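You operate a simulated robot arm through the tools that you are given. There is no shell and no other tool. Be economical: measure what you need, move in short steps, check, and stop when the job is done.

You are at the controls of a simulated robot arm. One attempt, no reset.

JOB
Wipe the grey smear off the steel cabinet by the railing and put the pink bottle inside it.
Fine: use the grey rag on the cabinet and put it back; the bottle goes on the shelf; shut the door. Set down upright: what you pick out. Where these are worked on the way, their far stop is far enough and under half their travel is too little: door of the steel cabinet by the railing. What is to be rubbed or washed off counts as gone when no trace of it is left.

It is judged by the outcome, as a careful person would: the job done as asked, and still so three seconds after it is handed in. It fails if anything else is knocked over, pushed out of place, dropped, spilled or broken.

ROBOT AND FRAMES
A 7-joint arm with a two-finger parallel gripper on a trunk, on a base that drives. Base frame: it is fixed to the floor where the robot stands at the start and does not move with it; the origin is under the middle of the robot, x ahead of it, y to its left, z up. Lengths are in m, angles in degrees, forces in N, time in s.
With the tool pointing down near the work surface it reaches from about 0.46 to 0.92 m from the robot's upright axis, wherever it stands. Its first joint turns from -115.0 to 115.0 degrees. Places, roughly: door of the steel cabinet by the railing [0.4, 0.6, 0.5]; grey smear [0.5, 0.4, 0.9]; plastic box [1, 0.75, 1]; shelf inside the steel cabinet by the railing [0.6, 0.6, 0.5]. Payload 3.91 kg.
The TCP is the grasp point between the finger pads, 0.03 m short of the fingertips. In the tool frame z runs along the fingers and y along their closing line. The gripper opens to 0.11 m. The fingers are 0.02 m wide and 0.01 m thick; the gripper's body (0.048 by 0.112 m) begins 0.055 m behind the TCP.
Orientation is that of the tool frame in the base frame, as a unit quaternion [w, x, y, z]. With the fingers straight down and closing along the base's y, the tool's x points along the base's -x, its y along +y and its z along -z.

CONTROLS
- The arm moves only by the tool play_rows. Its argument "rows" is a list that holds one entry, the list of rows, each a list of 7 numbers: the finger opening in m, from 0 to 0.11, then the shift along the base's x, y, z in m, then the turn, a rotation vector about the base's x, y, z in degrees. In form: [[[hand, tx, ty, tz, rx, ry, rz], ...]]. A call has 1 to 8 rows; each row shifts and turns the commanded pose from where the row before left it. Rows are played at 5 a second. More than 0.05 m and 8.6 degrees between two rows, or a gripper value outside its range, and nothing of the call is played. A pose out of reach is approached as far as the arm can. The call stops where the force on the tool passes 90 N (or 10 N more than at its start, if that is more) or the arm is blocked; 0.2 s more then pass. Each finger travels about 0.153 m/s and halts on what it meets, pressing with about 39 N; the grip force reading is that of the motor and also rises with nothing between the fingers. The clock runs only during rows and for 0.2 s after the last one: add rows that do not move to give the fingers time. It gives the time, the measured TCP pose, the force on the tool (base axes), the opening and the grip force at its end, in the units of the frame above (readings bear some noise), with the torque about the TCP (base axes, N m) and any sound that the robot's microphone picked up, and new pictures: "show" is both (left out), scene, wrist or none.
- Cameras (640 x 400 px; columns grow to the right, rows downward): "scene" is now at [0.1841, 0.2468, 1.4678]; the picture's right is [0.61, -0.79, 0.00], its down [-0.71, -0.56, -0.43] and it looks along [0.34, 0.26, -0.90] (base axes); focal length 214 px, centre (320, 200). "wrist" rides on the gripper at [0.072, 0.017, -0.103] in the tool frame; the picture's right is [-0.23, 0.97, 0.00], its down [-0.76, -0.18, -0.62] and it looks along [-0.61, -0.14, 0.78] (tool axes); focal length 222 px, centre (320, 200). There is no depth. A picture from a camera that has moved, and an enlarged one, comes with that camera's place and axes in the base frame and with its lens. The place of the scene camera against the robot may be out by one fixed shift of up to 0.012 m in any direction.
- lift_body(by): slides the trunk up (or, below 0, down) by that many m; the arm and the scene camera ride with it, the base frame stays. It gives what a move gives, with no picture.
- base_move(legs): drives the robot by 1 to 6 legs, each [ahead, left, turn to the left] in m, m and degrees, along the robot's own axes; the way and the turn of a leg run together, so that a leg with both is an arc; at most 1.5 m and 180 degrees a leg. The arm and the cameras ride along, it lands a little off, and it stops where it bumps. It gives what a move gives, and a new picture of the scene camera.
- aim_head(pan, tilt): turns the head with the scene camera to pan (to the left, within 80 degrees either way) and tilt (down, from -29 to 69), counted from straight ahead of the robot. It gives what a move gives, and a new picture of the scene camera.
- enlarge(camera, box): a new picture of the part [left, top, right, bottom] of that camera's present view, enlarged. It takes no simulated time.
- hand_in(): hands the job in; it is judged then, once.

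Go step by step. Nothing tells you exact positions but the pictures and the camera data: compare them with the known pose of the tool, close in by small moves and look again before you grip or let go. The budget is 120 turns and 260 pictures, counting those below and the enlarged ones. Unless the task says otherwise, let go and move clear before handing in, and close with one line.

The tools are called after "Call:" by a JSON object that holds its "fn" and its "kwargs". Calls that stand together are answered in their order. play_rows: Moves the arm, as the interface text tells. Its arguments: {"type":"object","properties":{"rows":{"type":"array","items":{"type":"array","items":{"type":"array","items":{"type":"number"}}}},"show":{"type":"string","enum":["both","scene","wrist","none"]}},"required":["rows"]} The other tools are called the same way: lift_body (by) slides the trunk up or down; base_move (legs) drives the base; aim_head (pan, tilt) turns the head that bears the scene camera; enlarge (camera, box) takes an enlarged picture of a part of a camera's view; hand_in () hands the job in.

At the start:

```text
time: 0.0
position: [0.4415, 0.1905, 1.2094]
orientation: [0.001, 0.0, 1.0, 0.0]
force: [1.0, -0.2, -0.1]
wrist_torque: [0.03, 0.01, -0.03]
width: 0.1103
grasp_force: 0.1
trunk travel left (down, up): [-0.85, 0.14]
robot x, y, heading: [-0.0007, -0.0022, -0.1]
head pan, tilt: [37.9, 64.6]
```

scene: 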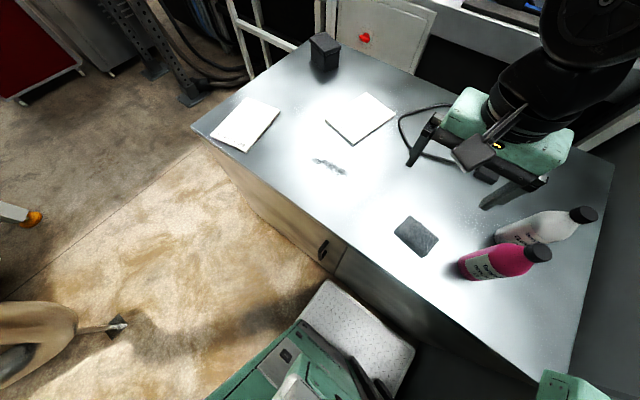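
wrist: 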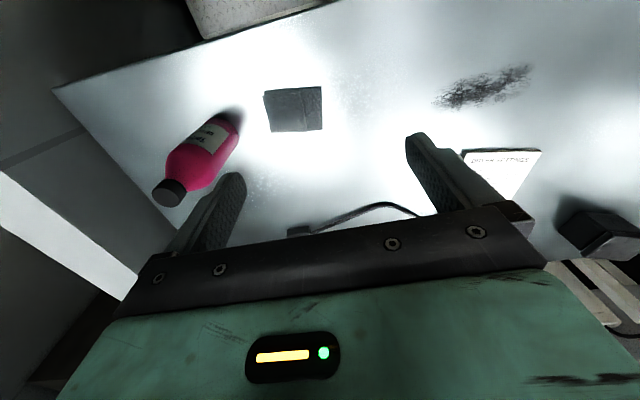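

I see the steel table-cabinet ahead: smear near [0.51, 0.46], rag near [0.47, 0.14], pink bottle to the right, door handle on the front face. I'll look closer at these first.

Call:
{"fn": "enlarge", "kwargs": {"camera": "scene", "box": [380, 180, 620, 330]}}

Call:
{"fn": "enlarge", "kwargs": {"camera": "scene", "box": [180, 120, 420, 270]}}

Call:
{"fn": "aim_head", "kwargs": {"pan": 60, "tilt": 45}}

```text
2.67 times, centred on (500, 255) of scene
camera zoom: at [0.1841, 0.2468, 1.4678], right [0.61, -0.79, 0.0], down [-0.71, -0.56, -0.43], along [0.34, 0.26, -0.9], focal length 572 px, centre (-160, 53)
```

zoom: 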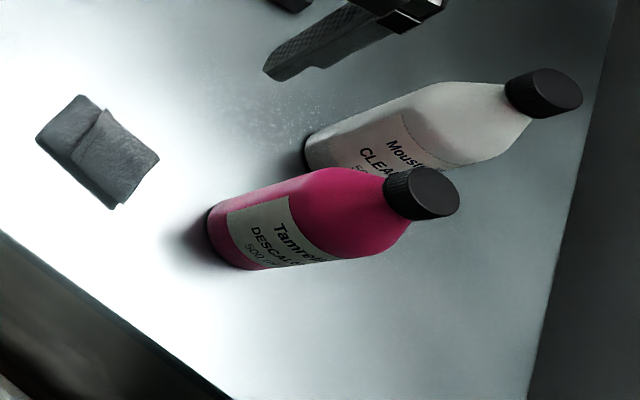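

```text
2.67 times, centred on (300, 195) of scene
camera zoom: at [0.1841, 0.2468, 1.4678], right [0.61, -0.79, 0.0], down [-0.71, -0.56, -0.43], along [0.34, 0.26, -0.9], focal length 572 px, centre (373, 213)
```

zoom: 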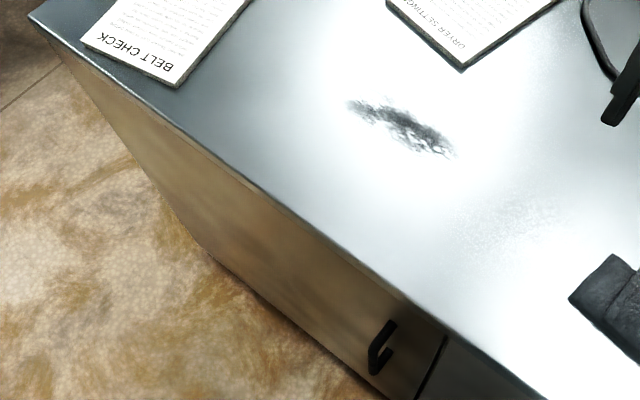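

```text
time: 0.9
position: [0.4414, 0.1914, 1.2102]
orientation: [0.0, 0.0, 1.0, 0.0]
force: [0.5, 0.4, 1.1]
wrist_torque: [0.0, -0.01, -0.05]
width: 0.11
grasp_force: 0.0
trunk travel left (down, up): [-0.85, 0.14]
robot x, y, heading: [0.0006, 0.0006, 0.2]
head pan, tilt: [60.0, 45.0]
camera scene: at [0.1766, 0.2796, 1.4924], right [0.87, -0.5, 0.0], down [-0.35, -0.61, -0.71], along [0.35, 0.61, -0.71], focal length 214 px, centre (320, 200)
```

scene: 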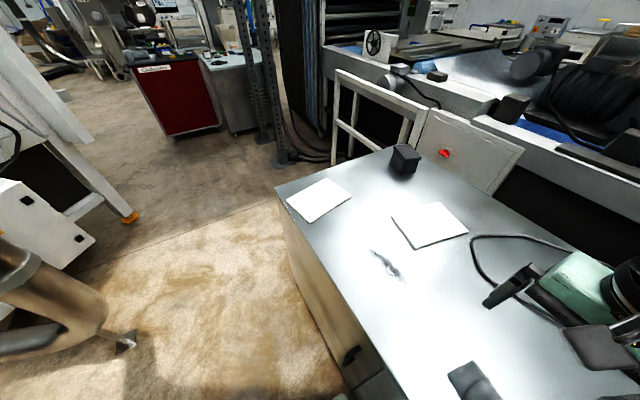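

The rag is about 0.10 by 0.07 m, long side roughly along y and turned about 10°; the bottle stands just beyond its -y end. I'll turn the gripper -100° so it closes across the rag's short side and the wrist camera stays away from the bottles.

Call:
{"fn": "play_rows", "kwargs": {"rows": [[[0.11, 0.004, -0.006, -0.01, 0, 0, -8.4], [0.11, 0.004, -0.006, -0.01, 0, 0, -8.4], [0.11, 0.004, -0.006, -0.01, 0, 0, -8.4], [0.11, 0.004, -0.006, -0.01, 0, 0, -8.4], [0.11, 0.004, -0.006, -0.01, 0, 0, -8.4], [0.11, 0.004, -0.006, -0.01, 0, 0, -8.4], [0.11, 0.004, -0.006, -0.01, 0, 0, -8.4], [0.11, 0.004, -0.006, -0.01, 0, 0, -8.4]]], "show": "none"}}

Call:
{"fn": "play_rows", "kwargs": {"rows": [[[0.11, 0.001, -0.002, -0.01, 0, 0, -8.2], [0.11, 0.0, -0.002, -0.01, 0, 0, -8.2], [0.11, 0.0, -0.002, -0.01, 0, 0, -8.2], [0.11, 0.0, -0.002, -0.01, 0, 0, -8.2], [0.11, 0.0, 0, 0, 0, 0, 0]]]}}

Call:
{"fn": "aim_head", "kwargs": {"pan": 20, "tilt": 62}}

```text
time: 2.7
position: [0.4738, 0.1428, 1.1296]
orientation: [0.0, 0.554, 0.832, 0.0]
force: [-0.2, 0.0, -0.8]
wrist_torque: [0.0, -0.04, 0.01]
width: 0.1099
grasp_force: 0.1
trunk travel left (down, up): [-0.85, 0.14]
robot x, y, heading: [-0.0033, 0.0018, -0.0]
head pan, tilt: [60.0, 45.0]
```

```text
time: 3.9
position: [0.474, 0.1345, 1.09]
orientation: [0.001, 0.766, 0.642, -0.001]
force: [-0.3, -0.4, 1.0]
wrist_torque: [0.03, 0.01, 0.01]
width: 0.1099
grasp_force: 0.1
trunk travel left (down, up): [-0.85, 0.14]
robot x, y, heading: [-0.001, -0.001, 0.0]
head pan, tilt: [60.0, 45.0]
camera scene: at [0.1765, 0.2796, 1.4925], right [0.87, -0.5, 0.0], down [-0.35, -0.61, -0.71], along [0.35, 0.61, -0.71], focal length 214 px, centre (320, 200)
camera wrist: at [0.505, 0.2042, 1.1931], right [0.92, -0.39, 0.0], down [-0.31, -0.72, 0.62], along [-0.25, -0.57, -0.78], focal length 222 px, centre (320, 200)
```

scene: 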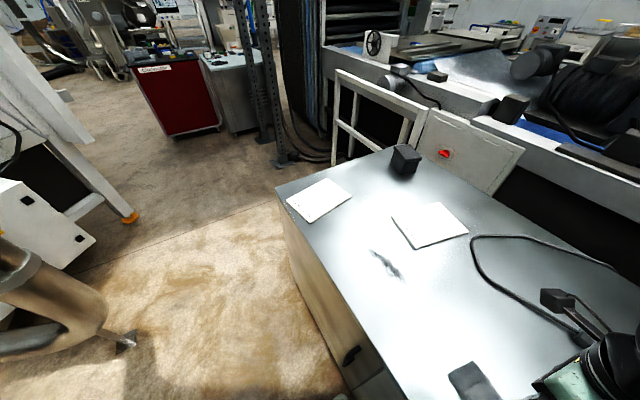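
wrist: 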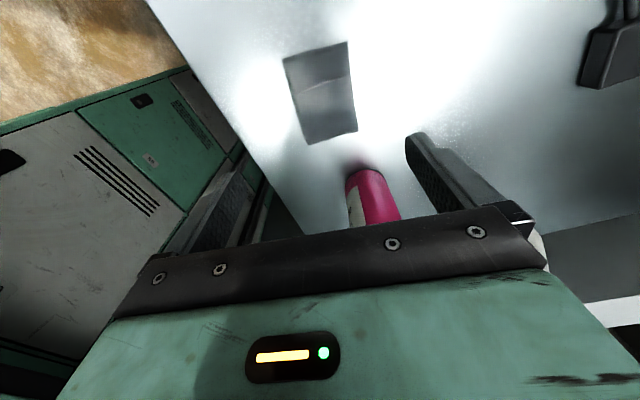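

```text
time: 4.9
position: [0.4752, 0.1336, 1.0908]
orientation: [0.0, 0.766, 0.643, -0.001]
force: [-0.5, -0.2, 0.5]
wrist_torque: [0.0, 0.03, 0.0]
width: 0.11
grasp_force: 0.1
trunk travel left (down, up): [-0.85, 0.14]
robot x, y, heading: [0.0009, 0.0048, 0.1]
head pan, tilt: [20.0, 62.0]
camera scene: at [0.1963, 0.2313, 1.4707], right [0.34, -0.94, 0.0], down [-0.83, -0.3, -0.47], along [0.44, 0.16, -0.88], focal length 214 px, centre (320, 200)
```

scene: 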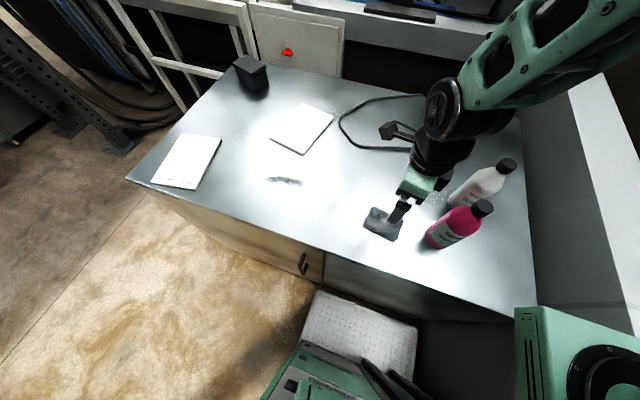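

Wrist view puts the rag at about [0.480, 0.137], which agrees with the scene camera. I'll descend most of the way and check.

Call:
{"fn": "play_rows", "kwargs": {"rows": [[[0.11, 0.005, 0.003, -0.04, 0, 0, 0], [0.11, 0, 0, -0.04, 0, 0, 0], [0.11, 0, 0, -0.04, 0, 0, 0], [0.11, 0, 0, -0.02, 0, 0, 0], [0.11, 0, 0, 0, 0, 0, 0]]]}}

Call:
{"fn": "enlarge", "kwargs": {"camera": "scene", "box": [320, 140, 480, 260]}}

```text
time: 6.1
position: [0.4794, 0.1375, 0.9501]
orientation: [-0.001, 0.766, 0.643, 0.0]
force: [0.5, -0.5, -0.1]
wrist_torque: [0.0, -0.03, -0.01]
width: 0.1101
grasp_force: 0.0
trunk travel left (down, up): [-0.85, 0.14]
robot x, y, heading: [-0.0, 0.0007, 0.2]
head pan, tilt: [20.0, 62.0]
camera scene: at [0.1963, 0.2312, 1.4707], right [0.34, -0.94, 0.0], down [-0.83, -0.3, -0.47], along [0.44, 0.16, -0.88], focal length 214 px, centre (320, 200)
camera wrist: at [0.5094, 0.207, 1.0527], right [0.92, -0.39, 0.0], down [-0.31, -0.72, 0.62], along [-0.24, -0.57, -0.78], focal length 222 px, centre (320, 200)
```

scene: 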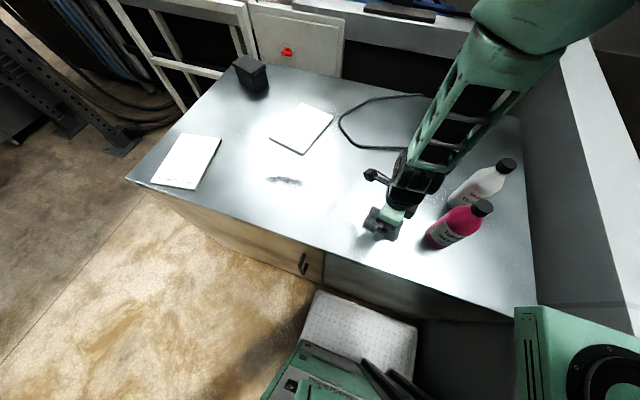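
wrist: 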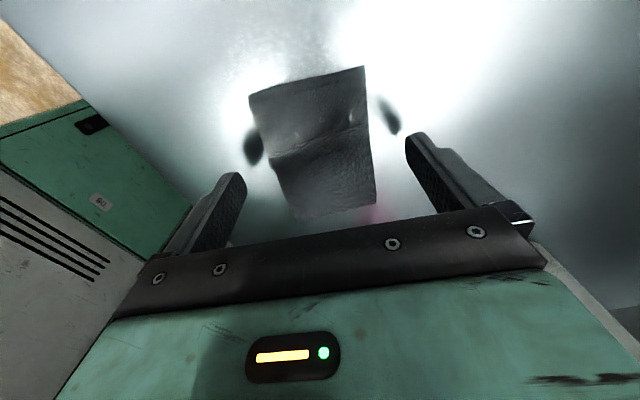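

```text
3.33 times, centred on (400, 200) of scene
camera zoom: at [0.1963, 0.2312, 1.4707], right [0.34, -0.94, 0.0], down [-0.83, -0.3, -0.47], along [0.44, 0.16, -0.88], focal length 715 px, centre (53, 200)
```

zoom: 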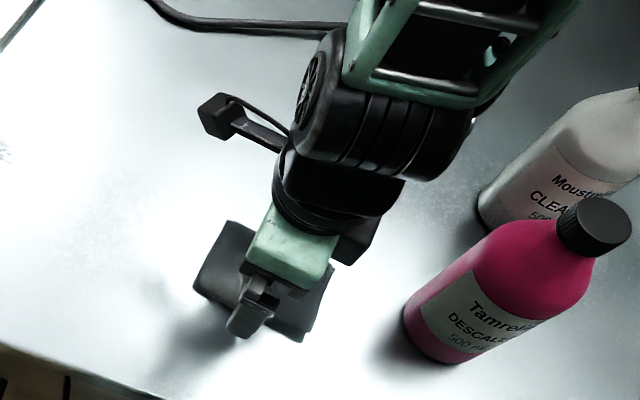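

Alignment is good. I'll descend in small steps to find the table by force.

Call:
{"fn": "play_rows", "kwargs": {"rows": [[[0.11, 0, 0, -0.005, 0, 0, 0], [0.11, 0, 0, -0.005, 0, 0, 0], [0.11, 0, 0, -0.003, 0, 0, 0], [0.11, 0, 0, 0, 0, 0, 0]]], "show": "wrist"}}

```text
time: 7.1
position: [0.4797, 0.1378, 0.9379]
orientation: [0.0, 0.766, 0.643, 0.0]
force: [0.6, 0.1, -0.7]
wrist_torque: [-0.01, 0.03, 0.02]
width: 0.1101
grasp_force: 0.1
trunk travel left (down, up): [-0.85, 0.14]
robot x, y, heading: [0.0002, 0.0024, -0.1]
head pan, tilt: [20.0, 62.0]
camera wrist: at [0.5094, 0.2074, 1.0397], right [0.92, -0.39, 0.0], down [-0.31, -0.72, 0.62], along [-0.25, -0.57, -0.78], focal length 222 px, centre (320, 200)
```

wrist: 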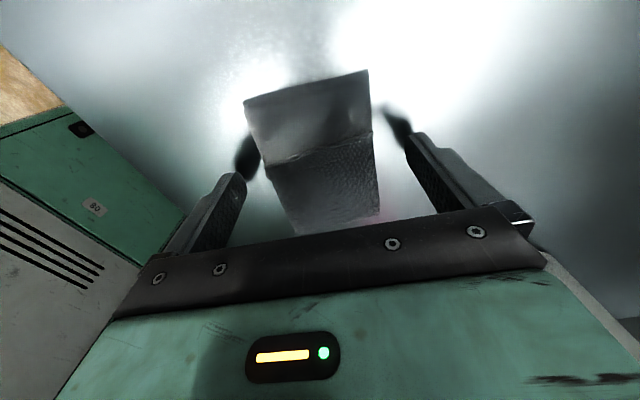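

Call:
{"fn": "play_rows", "kwargs": {"rows": [[[0.11, 0, 0, -0.002, 0, 0, 0], [0.11, 0, 0, -0.002, 0, 0, 0], [0.11, 0, 0, -0.002, 0, 0, 0]]], "show": "none"}}

Call:
{"fn": "play_rows", "kwargs": {"rows": [[[0.11, 0, 0, -0.001, 0, 0, 0], [0.11, 0, 0, -0.001, 0, 0, 0], [0.11, 0, 0, 0, 0, 0, 0]]], "show": "wrist"}}

```text
time: 7.9
position: [0.4797, 0.1394, 0.931]
orientation: [0.0, 0.766, 0.643, 0.0]
force: [-0.3, 0.0, 0.5]
wrist_torque: [-0.03, -0.05, 0.04]
width: 0.1098
grasp_force: 0.2
trunk travel left (down, up): [-0.85, 0.14]
robot x, y, heading: [-0.0007, 0.0003, -0.0]
head pan, tilt: [20.0, 62.0]
```

```text
time: 8.7
position: [0.4799, 0.1383, 0.9294]
orientation: [0.001, 0.766, 0.643, -0.001]
force: [0.8, -1.4, 14.8]
wrist_torque: [0.03, 0.77, 0.31]
width: 0.1098
grasp_force: 0.1
trunk travel left (down, up): [-0.85, 0.14]
robot x, y, heading: [0.0014, -0.0003, 0.2]
head pan, tilt: [20.0, 62.0]
camera wrist: at [0.5096, 0.2072, 1.0328], right [0.92, -0.39, 0.0], down [-0.31, -0.72, 0.62], along [-0.24, -0.57, -0.78], focal length 222 px, centre (320, 200)
```

wrist: 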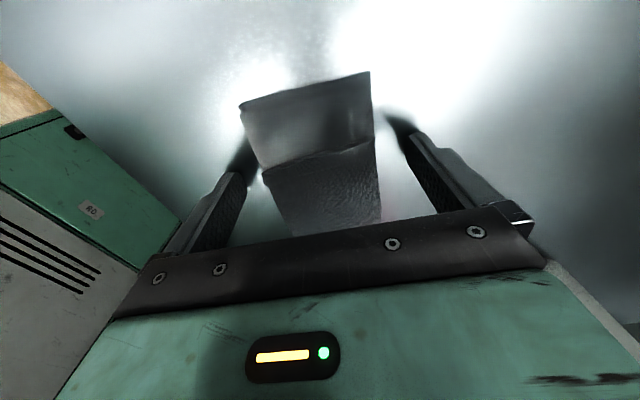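

Table top found at z≈0.90. I rise 4 mm and close on the rag.

Call:
{"fn": "play_rows", "kwargs": {"rows": [[[0.11, 0, 0, 0.005, 0, 0, 0], [0.09, 0, 0, 0, 0, 0, 0], [0.07, 0, 0, 0, 0, 0, 0], [0.05, 0, 0, 0, 0, 0, 0], [0.04, 0, 0, 0, 0, 0, 0], [0.04, 0, 0, 0, 0, 0, 0]]], "show": "wrist"}}

```text
time: 10.1
position: [0.4803, 0.1374, 0.9349]
orientation: [0.0, 0.766, 0.643, 0.0]
force: [-0.9, -0.9, 0.1]
wrist_torque: [0.0, -0.02, -0.02]
width: 0.0708
grasp_force: 38.6
trunk travel left (down, up): [-0.85, 0.14]
robot x, y, heading: [-0.0003, -0.0003, -0.3]
head pan, tilt: [20.0, 62.0]
camera wrist: at [0.5098, 0.2075, 1.0371], right [0.92, -0.39, 0.0], down [-0.31, -0.72, 0.62], along [-0.24, -0.57, -0.78], focal length 222 px, centre (320, 200)
```

wrist: 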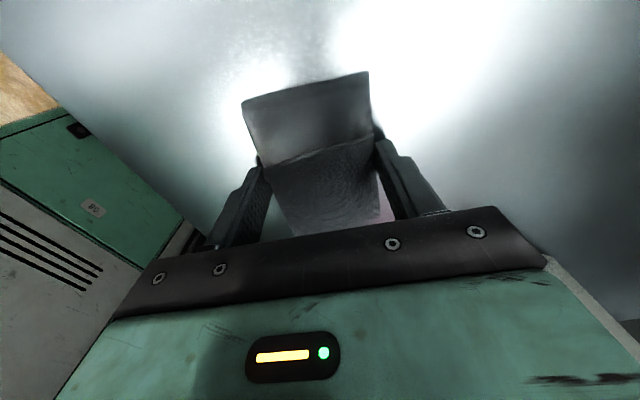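

Rag is held. I lift it a little and carry it over to the smear.

Call:
{"fn": "play_rows", "kwargs": {"rows": [[[0.04, 0, 0, 0.03, 0, 0, 0], [0.04, 0.005, 0.045, 0, 0, 0, 0], [0.04, 0.005, 0.045, 0, 0, 0, 0], [0.04, 0.005, 0.045, 0, 0, 0, 0], [0.04, 0.005, 0.045, 0, 0, 0, 0], [0.04, 0.005, 0.045, 0, 0, 0, 0], [0.04, 0, 0.02, 0, 0, 0, 0], [0.04, 0, 0, 0, 0, 0, 0]]]}}

Call:
{"fn": "aim_head", "kwargs": {"pan": 35, "tilt": 60}}

```text
time: 11.9
position: [0.5043, 0.3833, 0.9651]
orientation: [-0.001, 0.766, 0.643, -0.001]
force: [-0.6, -0.2, -0.1]
wrist_torque: [-0.01, 0.0, 0.05]
width: 0.0708
grasp_force: 39.1
trunk travel left (down, up): [-0.85, 0.14]
robot x, y, heading: [0.0005, 0.0009, 0.0]
head pan, tilt: [20.0, 62.0]
camera scene: at [0.1963, 0.2312, 1.4707], right [0.34, -0.94, 0.0], down [-0.83, -0.3, -0.47], along [0.44, 0.16, -0.88], focal length 214 px, centre (320, 200)
camera wrist: at [0.5347, 0.4531, 1.067], right [0.92, -0.39, 0.0], down [-0.31, -0.72, 0.62], along [-0.24, -0.57, -0.78], focal length 222 px, centre (320, 200)
```

scene: 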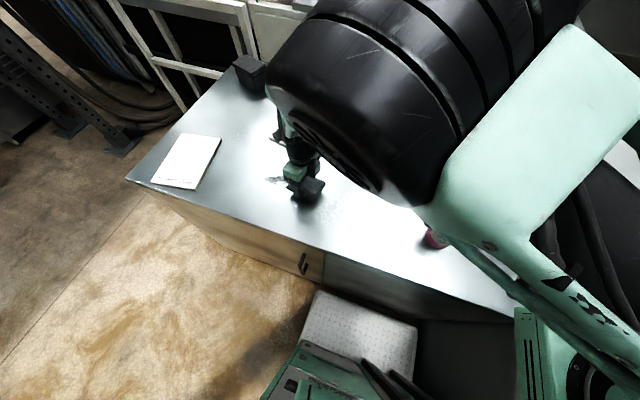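
wrist: 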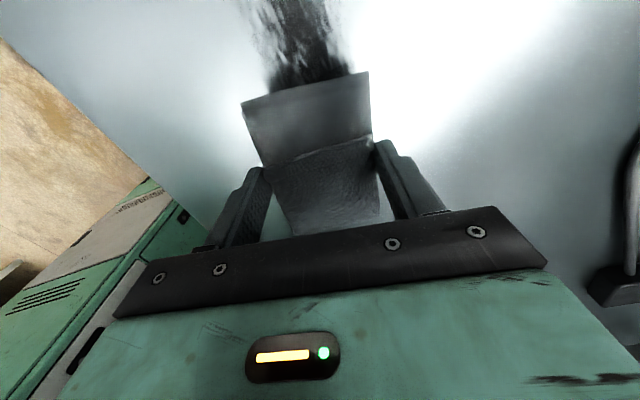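

```text
time: 12.7
position: [0.5052, 0.3833, 0.9641]
orientation: [0.0, 0.766, 0.643, 0.0]
force: [-0.3, -0.2, -0.7]
wrist_torque: [0.05, -0.01, 0.01]
width: 0.0705
grasp_force: 39.3
trunk travel left (down, up): [-0.85, 0.14]
robot x, y, heading: [-0.0025, -0.0001, 0.0]
head pan, tilt: [35.0, 60.0]
camera scene: at [0.1905, 0.2474, 1.473], right [0.57, -0.82, 0.0], down [-0.71, -0.5, -0.5], along [0.41, 0.29, -0.87], focal length 214 px, centre (320, 200)
```

scene: 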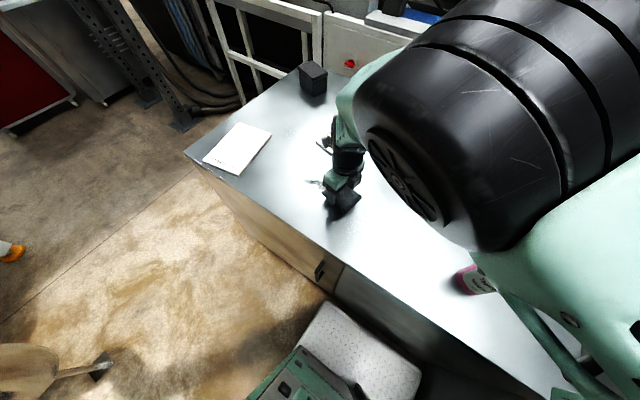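

The smear lies just ahead of the rag, centred near x≈0.52. I lower onto it and start stroking along y with light pressure.

Call:
{"fn": "play_rows", "kwargs": {"rows": [[[0.04, 0.015, -0.02, -0.02, 0, 0, 0], [0.04, 0, 0, -0.01, 0, 0, 0], [0.04, 0, 0, -0.002, 0, 0, 0], [0.04, 0, 0, 0, 0, 0, 0]]], "show": "none"}}

Call:
{"fn": "play_rows", "kwargs": {"rows": [[[0.04, 0, 0.03, 0, 0, 0, 0], [0.04, 0, 0.03, 0, 0, 0, 0], [0.04, 0, 0.03, 0, 0, 0, 0], [0.04, 0, 0.03, 0, 0, 0, 0], [0.04, 0, 0.03, 0, 0, 0, 0], [0.04, 0, 0.03, 0, 0, 0, 0], [0.04, 0, 0, 0, 0, 0, 0]]], "show": "wrist"}}

Call:
{"fn": "play_rows", "kwargs": {"rows": [[[0.04, 0, -0.03, 0, 0, 0, 0], [0.04, 0, -0.03, 0, 0, 0, 0], [0.04, 0, -0.03, 0, 0, 0, 0], [0.04, 0, -0.03, 0, 0, 0, 0], [0.04, 0, -0.03, 0, 0, 0, 0], [0.04, 0, -0.03, 0, 0, 0, 0], [0.04, 0, 0, 0, 0, 0, 0]]]}}

```text
time: 13.7
position: [0.5188, 0.3638, 0.9344]
orientation: [0.0, 0.766, 0.643, -0.001]
force: [-3.3, -1.6, 19.9]
wrist_torque: [-0.52, 0.23, 0.05]
width: 0.0706
grasp_force: 38.5
trunk travel left (down, up): [-0.85, 0.14]
robot x, y, heading: [0.0001, 0.0013, -0.2]
head pan, tilt: [35.0, 60.0]
```

```text
time: 15.3
position: [0.5137, 0.5283, 0.9344]
orientation: [0.0, 0.767, 0.642, -0.002]
force: [-0.8, 0.5, 0.3]
wrist_torque: [0.0, -0.01, 0.01]
width: 0.0708
grasp_force: 38.8
out of reach, approached as far as the arm can: row 6
trunk travel left (down, up): [-0.85, 0.14]
robot x, y, heading: [0.002, 0.0035, 0.2]
head pan, tilt: [35.0, 60.0]
camera wrist: at [0.5436, 0.5966, 1.0367], right [0.92, -0.39, 0.0], down [-0.31, -0.72, 0.62], along [-0.25, -0.57, -0.78], focal length 222 px, centre (320, 200)
```

wrist: 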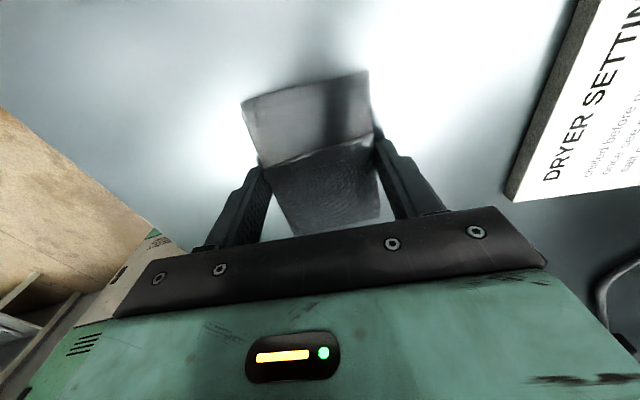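

```text
time: 16.9
position: [0.513, 0.3489, 0.9368]
orientation: [0.001, 0.766, 0.643, 0.001]
force: [0.3, 0.2, -0.6]
wrist_torque: [-0.05, 0.01, 0.0]
width: 0.0708
grasp_force: 39.1
trunk travel left (down, up): [-0.85, 0.14]
robot x, y, heading: [-0.0039, -0.0031, -0.0]
head pan, tilt: [35.0, 60.0]
camera scene: at [0.1905, 0.2475, 1.473], right [0.57, -0.82, 0.0], down [-0.71, -0.5, -0.5], along [0.41, 0.29, -0.87], focal length 214 px, centre (320, 200)
camera wrist: at [0.5428, 0.4182, 1.0397], right [0.92, -0.39, 0.0], down [-0.31, -0.72, 0.62], along [-0.24, -0.57, -0.78], focal length 222 px, centre (320, 200)
```

scene: 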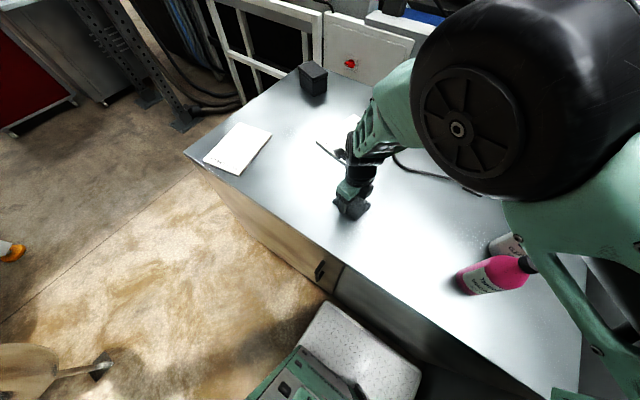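
wrist: 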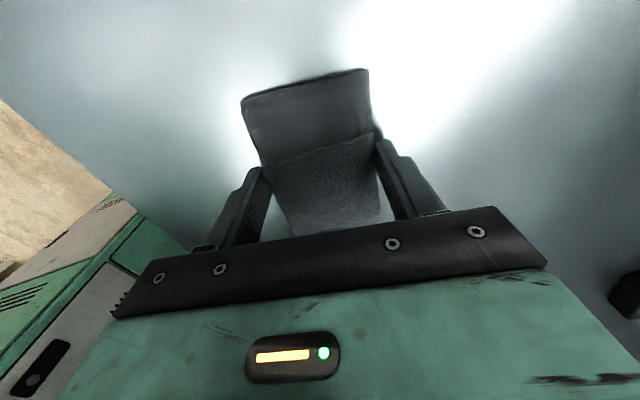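

The smear appears gone after the first strokes; let me zoom for any faint trace.

Call:
{"fn": "enlarge", "kwargs": {"camera": "wrist", "box": [180, 0, 440, 160]}}

Call:
{"fn": "enlarge", "kwargs": {"camera": "scene", "box": [260, 110, 420, 230]}}

```text
2.46 times, centred on (310, 80) of wrist
camera zoom: at [0.5428, 0.4182, 1.0397], right [0.92, -0.39, 0.0], down [-0.31, -0.72, 0.62], along [-0.24, -0.57, -0.78], focal length 547 px, centre (345, 495)
```

zoom: 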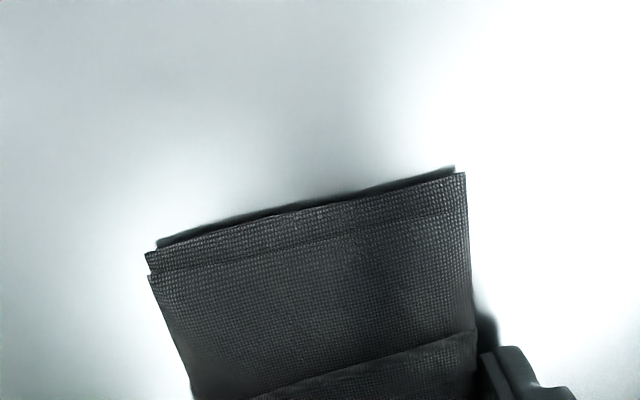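

```text
3.33 times, centred on (340, 170) of scene
camera zoom: at [0.1905, 0.2475, 1.473], right [0.57, -0.82, 0.0], down [-0.71, -0.5, -0.5], along [0.41, 0.29, -0.87], focal length 715 px, centre (253, 300)
```

zoom: 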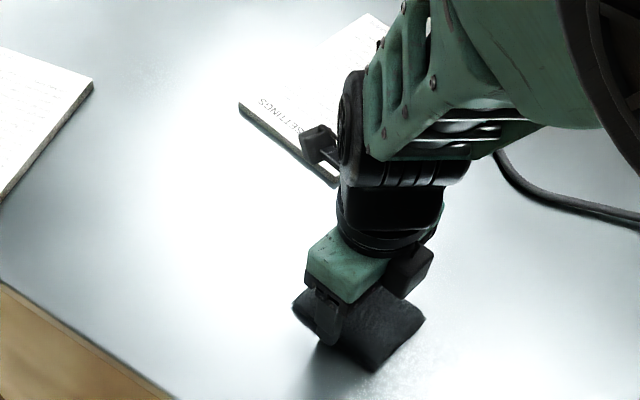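

It looks clean. I'll give two more pressed strokes, offset in x, to be safe.

Call:
{"fn": "play_rows", "kwargs": {"rows": [[[0.04, 0.015, 0, -0.004, 0, 0, 0], [0.04, 0, 0.035, 0, 0, 0, 0], [0.04, 0, 0.035, 0, 0, 0, 0], [0.04, 0, 0.035, 0, 0, 0, 0], [0.04, 0, 0.035, 0, 0, 0, 0], [0.04, 0, 0.025, 0, 0, 0, 0], [0.04, -0.02, 0, 0, 0, 0, 0]]], "show": "none"}}

Call:
{"fn": "play_rows", "kwargs": {"rows": [[[0.04, 0, -0.035, 0, 0, 0, 0], [0.04, 0, -0.035, 0, 0, 0, 0], [0.04, 0, -0.035, 0, 0, 0, 0], [0.04, 0, -0.035, 0, 0, 0, 0], [0.04, 0, -0.025, 0, 0, 0, 0], [0.04, 0, 0, 0.03, 0, 0, 0], [0.04, 0, 0, 0, 0, 0, 0]]], "show": "wrist"}}

```text
time: 18.5
position: [0.5068, 0.5138, 0.9345]
orientation: [-0.001, 0.766, 0.643, 0.0]
force: [0.4, 2.1, 12.3]
wrist_torque: [-0.19, -0.17, 0.11]
width: 0.0708
grasp_force: 38.5
trunk travel left (down, up): [-0.85, 0.14]
robot x, y, heading: [0.0018, 0.0006, -0.0]
head pan, tilt: [35.0, 60.0]
```

```text
time: 20.1
position: [0.509, 0.349, 0.9638]
orientation: [-0.001, 0.766, 0.643, -0.001]
force: [-0.1, -0.2, -0.4]
wrist_torque: [0.0, 0.02, -0.01]
width: 0.0707
grasp_force: 39.4
trunk travel left (down, up): [-0.85, 0.14]
robot x, y, heading: [-0.0005, 0.0004, -0.0]
head pan, tilt: [35.0, 60.0]
camera wrist: at [0.5386, 0.4177, 1.0653], right [0.92, -0.39, 0.0], down [-0.31, -0.72, 0.62], along [-0.25, -0.57, -0.78], focal length 222 px, centre (320, 200)
```

wrist: 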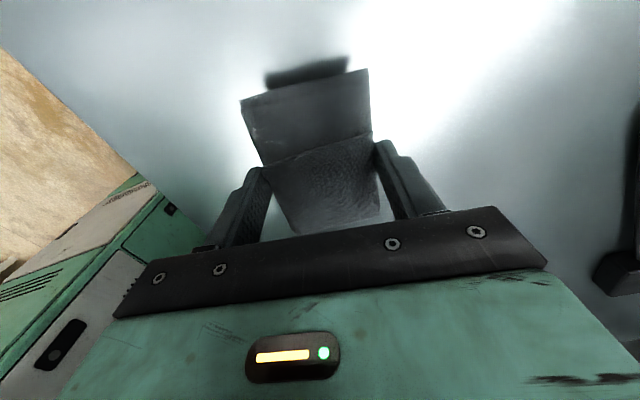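

Clean. I carry the rag back to where it lay (TCP [0.480, 0.1375, 0.935]), lower it, release.

Call:
{"fn": "play_rows", "kwargs": {"rows": [[[0.04, -0.006, -0.045, 0, 0, 0, 0], [0.04, -0.006, -0.045, 0, 0, 0, 0], [0.04, -0.006, -0.045, 0, 0, 0, 0], [0.04, -0.006, -0.045, 0, 0, 0, 0], [0.04, -0.005, -0.0315, 0, 0, 0, 0], [0.04, 0, 0, -0.02, 0, 0, 0], [0.04, 0, 0, -0.0085, 0, 0, 0], [0.04, 0, 0, 0, 0, 0, 0]]], "show": "wrist"}}

```text
time: 21.9
position: [0.479, 0.1359, 0.9344]
orientation: [0.0, 0.766, 0.642, -0.001]
force: [-0.7, 0.4, -0.1]
wrist_torque: [-0.02, 0.02, -0.02]
width: 0.0706
grasp_force: 38.7
trunk travel left (down, up): [-0.85, 0.14]
robot x, y, heading: [-0.0006, 0.0007, -0.1]
head pan, tilt: [35.0, 60.0]
camera wrist: at [0.5098, 0.2057, 1.0371], right [0.92, -0.39, 0.0], down [-0.31, -0.72, 0.62], along [-0.24, -0.57, -0.78], focal length 222 px, centre (320, 200)
```

wrist: 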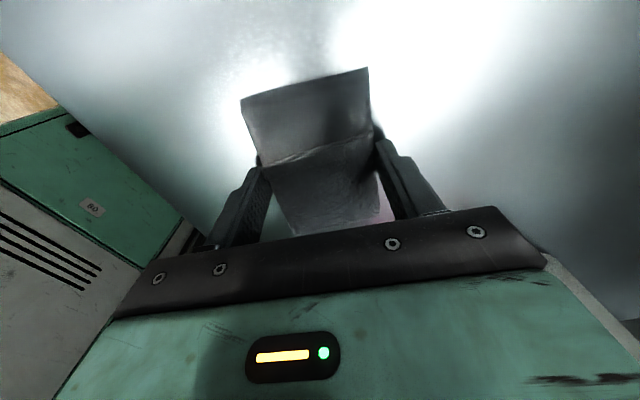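

Call:
{"fn": "play_rows", "kwargs": {"rows": [[[0.07, 0, 0, 0, 0, 0, 0], [0.09, 0, 0, 0, 0, 0, 0], [0.11, 0, 0, 0, 0, 0, 0], [0.11, 0, 0, 0, 0, 0, 0], [0.11, 0, 0, 0.04, 0, 0, 0], [0.11, 0, 0, 0.05, 0, 0, 0], [0.11, 0, 0.03, 0.05, 0, 0, 0], [0.11, 0, 0.04, 0.05, 0, 0, 0]]]}}

Call:
{"fn": "aim_head", "kwargs": {"pan": 20, "tilt": 66}}

```text
refused: row 7 steps farther than a row can; nothing moved
```

```text
time: 22.7
position: [0.4803, 0.1363, 0.9343]
orientation: [0.0, 0.766, 0.642, 0.0]
force: [0.0, 0.5, -0.3]
wrist_torque: [0.02, 0.0, 0.03]
width: 0.0707
grasp_force: 38.2
trunk travel left (down, up): [-0.85, 0.14]
robot x, y, heading: [0.0018, -0.0003, 0.1]
head pan, tilt: [20.0, 66.0]
camera scene: at [0.1918, 0.2296, 1.4664], right [0.34, -0.94, 0.0], down [-0.86, -0.31, -0.41], along [0.38, 0.14, -0.91], focal length 214 px, centre (320, 200)
```

scene: 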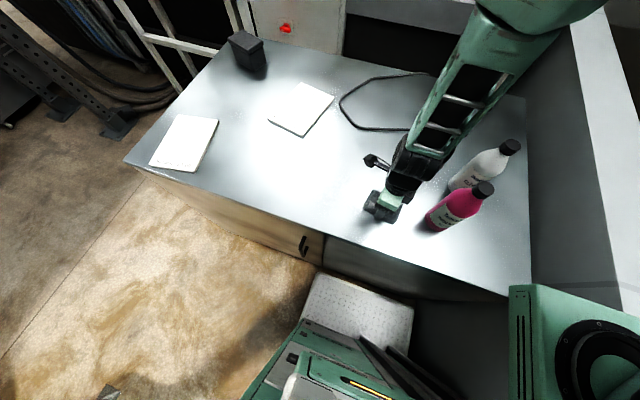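

Call:
{"fn": "play_rows", "kwargs": {"rows": [[[0.07, 0, 0, 0, 0, 0, 0], [0.09, 0, 0, 0, 0, 0, 0], [0.11, 0, 0, 0, 0, 0, 0], [0.11, 0, 0, 0, 0, 0, 0], [0.11, 0, 0, 0.04, 0, 0, 0], [0.11, 0, 0, 0.05, 0, 0, 0], [0.11, 0, 0.0, 0.05, 0, 0, 0], [0.11, 0, 0.04, 0.02, 0, 0, 0]]]}}

Call:
{"fn": "enlarge", "kwargs": {"camera": "scene", "box": [220, 110, 400, 230]}}

Call:
{"fn": "enlarge", "kwargs": {"camera": "scene", "box": [380, 120, 540, 240]}}

```text
time: 24.5
position: [0.4802, 0.1762, 1.0947]
orientation: [0.0, 0.766, 0.642, -0.001]
force: [-0.2, -0.4, -0.2]
wrist_torque: [0.03, 0.02, -0.02]
width: 0.1098
grasp_force: 0.1
trunk travel left (down, up): [-0.85, 0.14]
robot x, y, heading: [0.0018, 0.0001, -0.0]
head pan, tilt: [20.0, 66.0]
camera scene: at [0.1921, 0.2291, 1.4664], right [0.34, -0.94, 0.0], down [-0.86, -0.31, -0.41], along [0.38, 0.14, -0.91], focal length 214 px, centre (320, 200)
camera wrist: at [0.5101, 0.2451, 1.1976], right [0.92, -0.39, 0.0], down [-0.31, -0.72, 0.62], along [-0.25, -0.57, -0.78], focal length 222 px, centre (320, 200)
```

scene: 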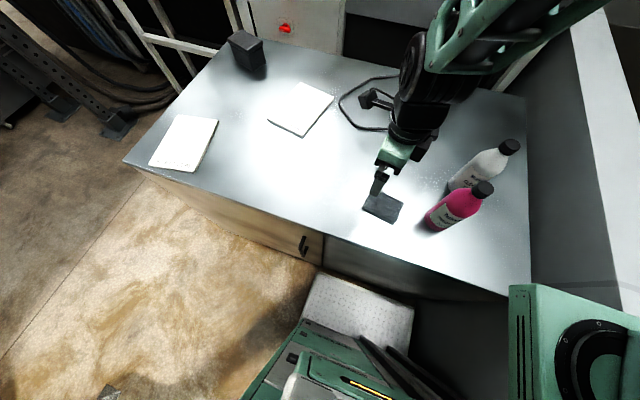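
wrist: 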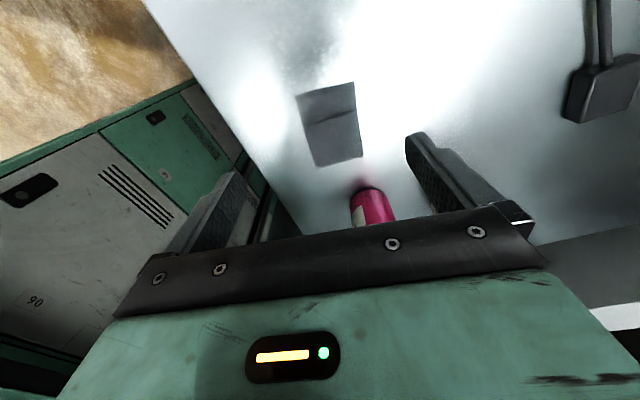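

```text
3.33 times, centred on (310, 170) of scene
camera zoom: at [0.1921, 0.2291, 1.4664], right [0.34, -0.94, 0.0], down [-0.86, -0.31, -0.41], along [0.38, 0.14, -0.91], focal length 715 px, centre (353, 300)
```

zoom: 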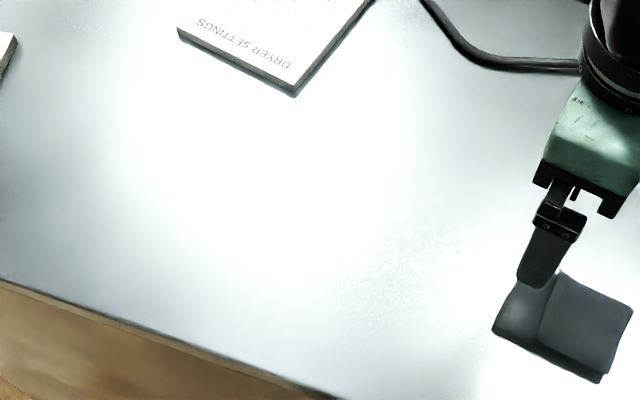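

```text
3.33 times, centred on (460, 180) of scene
camera zoom: at [0.1921, 0.2291, 1.4664], right [0.34, -0.94, 0.0], down [-0.86, -0.31, -0.41], along [0.38, 0.14, -0.91], focal length 715 px, centre (-147, 267)
```

zoom: 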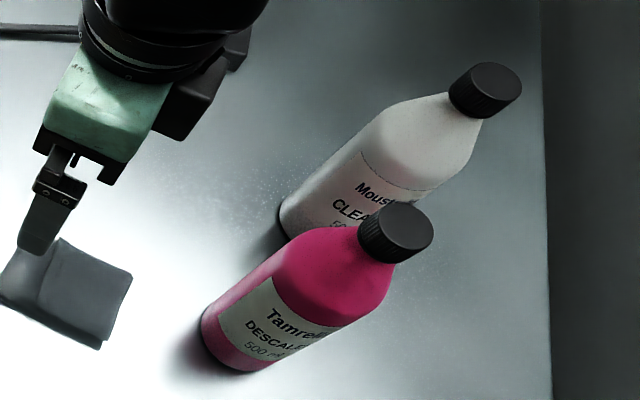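

Smear is gone and the rag is back in place. Next the door: I need to back off and lower the trunk, so I look around for obstacles first.

Call:
{"fn": "aim_head", "kwargs": {"pan": 80, "tilt": 40}}

Call:
{"fn": "aim_head", "kwargs": {"pan": -80, "tilt": 40}}

Call:
{"fn": "aim_head", "kwargs": {"pan": 30, "tilt": 69}}

```text
time: 25.8
position: [0.4801, 0.177, 1.094]
orientation: [-0.001, 0.766, 0.643, 0.0]
force: [0.0, 0.6, -0.1]
wrist_torque: [-0.01, -0.05, -0.02]
width: 0.1102
grasp_force: 0.1
trunk travel left (down, up): [-0.85, 0.14]
robot x, y, heading: [-0.0008, 0.0011, 0.1]
head pan, tilt: [80.0, 40.0]
camera scene: at [0.1507, 0.2929, 1.4997], right [0.98, -0.17, 0.0], down [-0.11, -0.63, -0.77], along [0.13, 0.75, -0.64], focal length 214 px, centre (320, 200)
```

scene: 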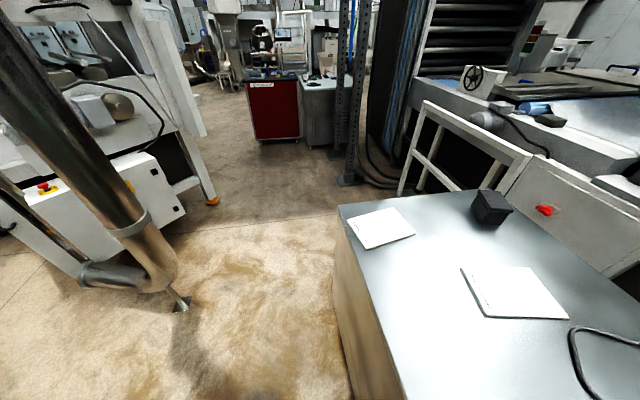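

```text
time: 28.2
position: [0.4807, 0.1756, 1.0936]
orientation: [0.0, 0.766, 0.643, 0.0]
force: [0.3, 0.6, -0.2]
wrist_torque: [0.01, -0.01, 0.05]
width: 0.11
grasp_force: 0.2
trunk travel left (down, up): [-0.85, 0.14]
robot x, y, heading: [0.0034, 0.0008, 0.1]
head pan, tilt: [-80.0, 40.0]
camera scene: at [0.1507, 0.1255, 1.4997], right [-0.98, -0.17, 0.0], down [-0.11, 0.63, -0.77], along [0.13, -0.75, -0.64], focal length 214 px, centre (320, 200)
```

scene: 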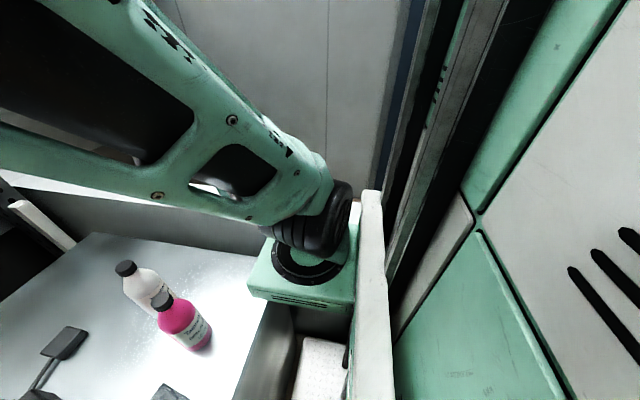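

```text
time: 30.1
position: [0.4795, 0.1771, 1.0945]
orientation: [0.0, 0.766, 0.643, 0.0]
force: [-0.2, 0.3, 0.2]
wrist_torque: [0.01, -0.06, 0.0]
width: 0.1101
grasp_force: 0.0
trunk travel left (down, up): [-0.85, 0.14]
robot x, y, heading: [0.0032, -0.0017, -0.4]
head pan, tilt: [30.0, 68.8]
camera scene: at [0.1843, 0.2371, 1.4636], right [0.5, -0.87, 0.0], down [-0.81, -0.47, -0.36], along [0.31, 0.18, -0.93], focal length 214 px, centre (320, 200)
```

scene: 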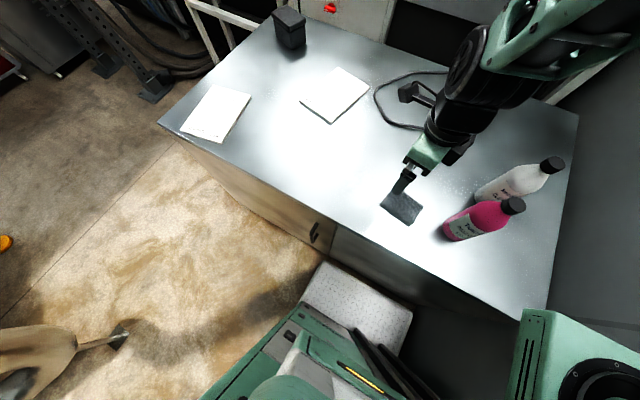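

Behind-left there's a pipe-like machine foot near [-0.7, 1.1]; straight back seems open. I raise the arm well clear of the bottles and then back off a little, looking as I go.

Call:
{"fn": "play_rows", "kwargs": {"rows": [[[0.11, 0, 0, 0.05, 0, 0, 0], [0.11, 0, 0, 0.05, 0, 0, 0], [0.11, 0, 0, 0.04, 0, 0, 0]]], "show": "none"}}

Call:
{"fn": "lift_body", "kwargs": {"by": 0.12}}

Call:
{"fn": "base_move", "kwargs": {"legs": [[-0.3, 0, 0]]}}

```text
time: 30.9
position: [0.4795, 0.1769, 1.2343]
orientation: [0.001, 0.766, 0.643, 0.0]
force: [-0.3, -0.3, 0.2]
wrist_torque: [-0.06, 0.0, 0.0]
width: 0.1102
grasp_force: 0.1
trunk travel left (down, up): [-0.85, 0.14]
robot x, y, heading: [-0.0007, 0.0002, 0.0]
head pan, tilt: [30.0, 68.8]
```

```text
time: 32.4
position: [0.4805, 0.1774, 1.3533]
orientation: [-0.001, 0.766, 0.643, 0.0]
force: [-0.6, 0.5, 0.5]
wrist_torque: [0.01, 0.01, 0.01]
width: 0.1098
grasp_force: 0.1
trunk travel left (down, up): [-0.97, 0.02]
robot x, y, heading: [0.0029, 0.0022, 0.1]
head pan, tilt: [30.0, 68.8]
```

```text
time: 34.5
position: [0.1809, 0.1753, 1.3537]
orientation: [0.0, 0.767, 0.641, 0.0]
force: [0.3, -0.4, -0.3]
wrist_torque: [-0.03, -0.01, 0.0]
width: 0.1099
grasp_force: 0.1
trunk travel left (down, up): [-0.97, 0.02]
robot x, y, heading: [-0.2999, -0.002, -0.3]
head pan, tilt: [30.0, 68.8]
camera scene: at [-0.1157, 0.2371, 1.5836], right [0.5, -0.87, 0.0], down [-0.81, -0.46, -0.36], along [0.31, 0.18, -0.93], focal length 214 px, centre (320, 200)
```

scene: 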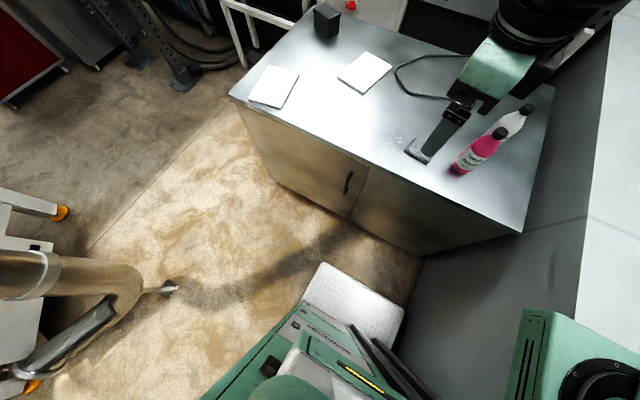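

I now see the front: door from about y=0.28 to 0.93, handle bar near y≈0.33, z≈0.61–0.74. Zooming in on it.

Call:
{"fn": "enlarge", "kwargs": {"camera": "scene", "box": [230, 80, 430, 260]}}

Call:
{"fn": "aim_head", "kwargs": {"pan": 30, "tilt": 35}}

```text
2.22 times, centred on (330, 170) of scene
camera zoom: at [-0.1157, 0.2371, 1.5836], right [0.5, -0.87, 0.0], down [-0.81, -0.46, -0.36], along [0.31, 0.18, -0.93], focal length 477 px, centre (298, 267)
```

zoom: 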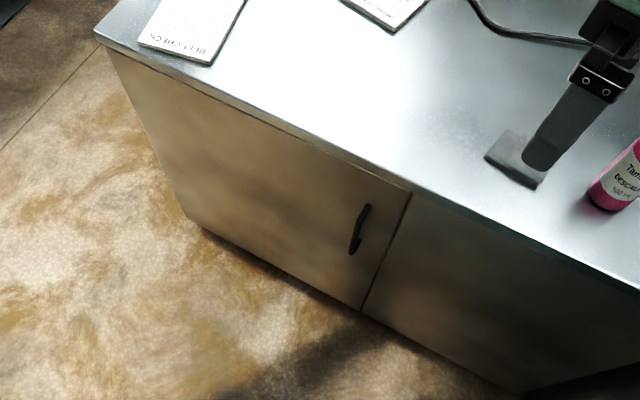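

```text
time: 35.5
position: [0.1799, 0.1753, 1.3548]
orientation: [0.0, 0.768, 0.641, 0.0]
force: [0.4, 0.3, -0.4]
wrist_torque: [0.0, -0.02, -0.02]
width: 0.11
grasp_force: 0.1
trunk travel left (down, up): [-0.97, 0.02]
robot x, y, heading: [-0.3046, -0.002, -0.2]
head pan, tilt: [30.0, 35.0]
camera scene: at [-0.0881, 0.253, 1.6272], right [0.5, -0.87, 0.0], down [-0.5, -0.29, -0.82], along [0.71, 0.41, -0.57], focal length 214 px, centre (320, 200)
```

scene: 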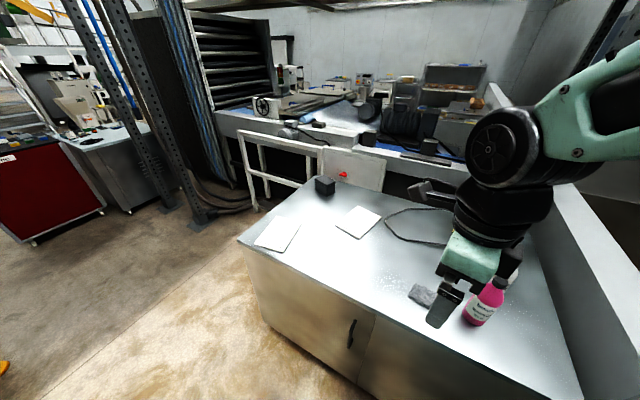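

Plan: stand back at about (-0.55, 0.1), pull the handle with a horizontal tool, then swing the door by straddling its top edge. I drive there and turn the tool.

Call:
{"fn": "base_move", "kwargs": {"legs": [[-0.25, 0.1, 0]]}}

Call:
{"fn": "play_rows", "kwargs": {"rows": [[[0.11, 0, 0, -0.02, 0, 0, -8.5], [0.11, 0, 0, -0.02, 0, 0, -8.5], [0.11, 0, 0, -0.02, 0, 0, -8.5], [0.11, 0, 0, -0.02, 0, 0, -8.5], [0.11, 0, 0, -0.02, 0, 0, -8.5], [0.11, 0, 0, 0, 0, 0, -8.5], [0.11, 0, 0, 0, 0, 0, -8.5], [0.11, 0, 0, 0, 0, 0, -8.5]]], "show": "none"}}

Call:
{"fn": "play_rows", "kwargs": {"rows": [[[0.11, 0, 0, 0, 0, 0, -6], [0.11, 0, 0, 0, 0, 0, -5.8], [0.11, 0.01, 0, 0, 0, -8.5, 0], [0.11, 0.01, 0, 0, 0, -8.5, 0], [0.11, 0.01, 0, 0, 0, -8.5, 0], [0.11, 0.01, 0, 0, 0, -8.5, 0], [0.11, 0.01, 0, 0, 0, -8.5, 0], [0.11, 0.01, 0, 0, 0, -8.5, 0]]]}}

```text
time: 37.4
position: [-0.0685, 0.2781, 1.3544]
orientation: [0.0, 0.767, 0.642, 0.0]
force: [0.3, 0.2, 0.4]
wrist_torque: [-0.02, 0.02, 0.03]
width: 0.1103
grasp_force: 0.1
trunk travel left (down, up): [-0.97, 0.02]
robot x, y, heading: [-0.5498, 0.1033, 0.1]
head pan, tilt: [30.0, 35.0]
camera scene: at [-0.3367, 0.3545, 1.6273], right [0.5, -0.87, 0.0], down [-0.5, -0.29, -0.82], along [0.71, 0.41, -0.57], focal length 214 px, centre (320, 200)
```

scene: 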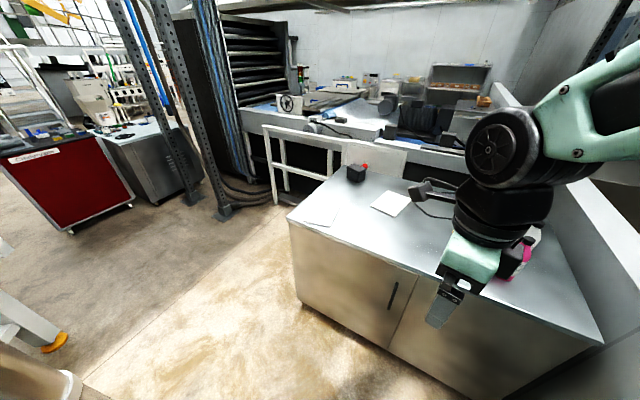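

```text
time: 39.1
position: [-0.0596, 0.2734, 1.2633]
orientation: [-0.015, 0.996, 0.088, 0.001]
force: [-0.5, 0.2, -0.1]
wrist_torque: [0.03, 0.03, -0.03]
width: 0.11
grasp_force: 0.0
trunk travel left (down, up): [-0.97, 0.02]
robot x, y, heading: [-0.5511, 0.101, -0.0]
head pan, tilt: [30.0, 35.0]
```

```text
time: 39.8
position: [-0.0373, 0.2696, 1.3074]
orientation: [-0.106, 0.993, -0.048, -0.015]
force: [-0.5, -0.2, 1.0]
wrist_torque: [-0.01, -0.01, 0.02]
width: 0.1097
grasp_force: 0.0
trunk travel left (down, up): [-0.97, 0.02]
robot x, y, heading: [-0.5494, 0.1038, -0.2]
head pan, tilt: [30.0, 35.0]
stopped in row 2: the arm was blocked; the commanded pose is now the measured one
camera scene: at [-0.3383, 0.3563, 1.626], right [0.52, -0.86, 0.0], down [-0.5, -0.3, -0.81], along [0.69, 0.42, -0.59], focal length 214 px, centre (320, 200)
camera wrist: at [0.035, 0.2245, 1.4015], right [-0.32, -0.93, -0.2], down [-0.73, 0.11, 0.68], along [-0.61, 0.36, -0.71], focal length 222 px, centre (320, 200)
```

scene: 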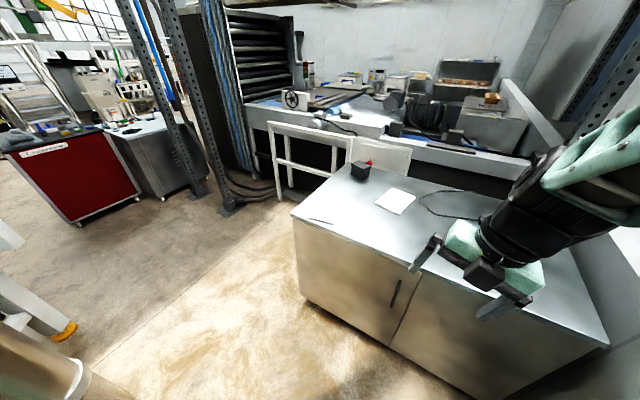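
wrist: 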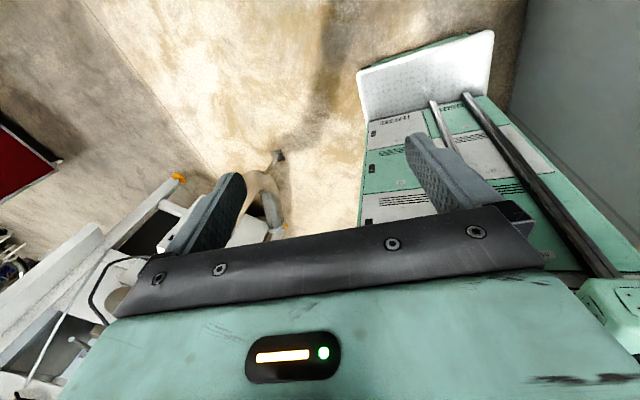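

The wrist was blocked near straight-down at that yaw, probably a joint limit. I try pitching forward from here, straightening the small tilt.

Call:
{"fn": "play_rows", "kwargs": {"rows": [[[0.11, 0.01, 0, 0, -2, -7, 0], [0.11, 0.01, 0, 0, -2, -7, 0], [0.11, 0.01, 0, 0, -2, -7, 0], [0.11, 0.01, 0, 0, -2, -7, 0]]], "show": "none"}}

```text
time: 41.0
position: [0.0358, 0.2286, 1.3237]
orientation: [-0.065, 0.967, -0.097, 0.227]
force: [-0.4, -0.8, -0.5]
wrist_torque: [0.03, 0.01, 0.0]
width: 0.11
grasp_force: 0.0
trunk travel left (down, up): [-0.97, 0.02]
robot x, y, heading: [-0.5517, 0.1014, -0.2]
head pan, tilt: [30.0, 35.0]
stopped in row 4: the arm was blocked; the commanded pose is now the measured one
```

Call:
{"fn": "play_rows", "kwargs": {"rows": [[[0.11, 0.01, 0.01, -0.01, 0, -6, 0], [0.11, 0.01, 0.01, -0.01, 0, -6, 0], [0.11, 0.01, 0.01, -0.01, 0, -6, 0], [0.11, 0.01, 0, -0.01, 0, -6, 0], [0.11, 0.01, 0, -0.01, 0, -6, 0], [0.11, 0.01, 0, -0.01, 0, -6, 0]]], "show": "scene"}}

```text
time: 42.4
position: [0.0954, 0.2585, 1.2631]
orientation: [-0.092, 0.85, -0.068, 0.514]
force: [-0.3, 0.2, -0.7]
wrist_torque: [0.02, 0.0, 0.0]
width: 0.11
grasp_force: 0.1
trunk travel left (down, up): [-0.97, 0.02]
robot x, y, heading: [-0.5497, 0.1003, 0.0]
head pan, tilt: [30.0, 35.0]
camera scene: at [-0.3375, 0.3545, 1.6274], right [0.5, -0.87, 0.0], down [-0.5, -0.29, -0.82], along [0.71, 0.41, -0.57], focal length 214 px, centre (320, 200)
```

scene: 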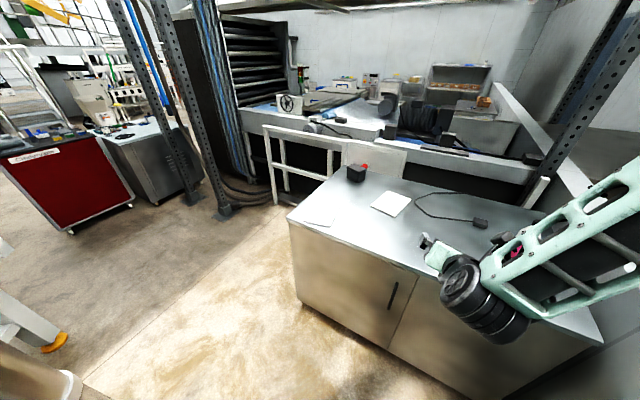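

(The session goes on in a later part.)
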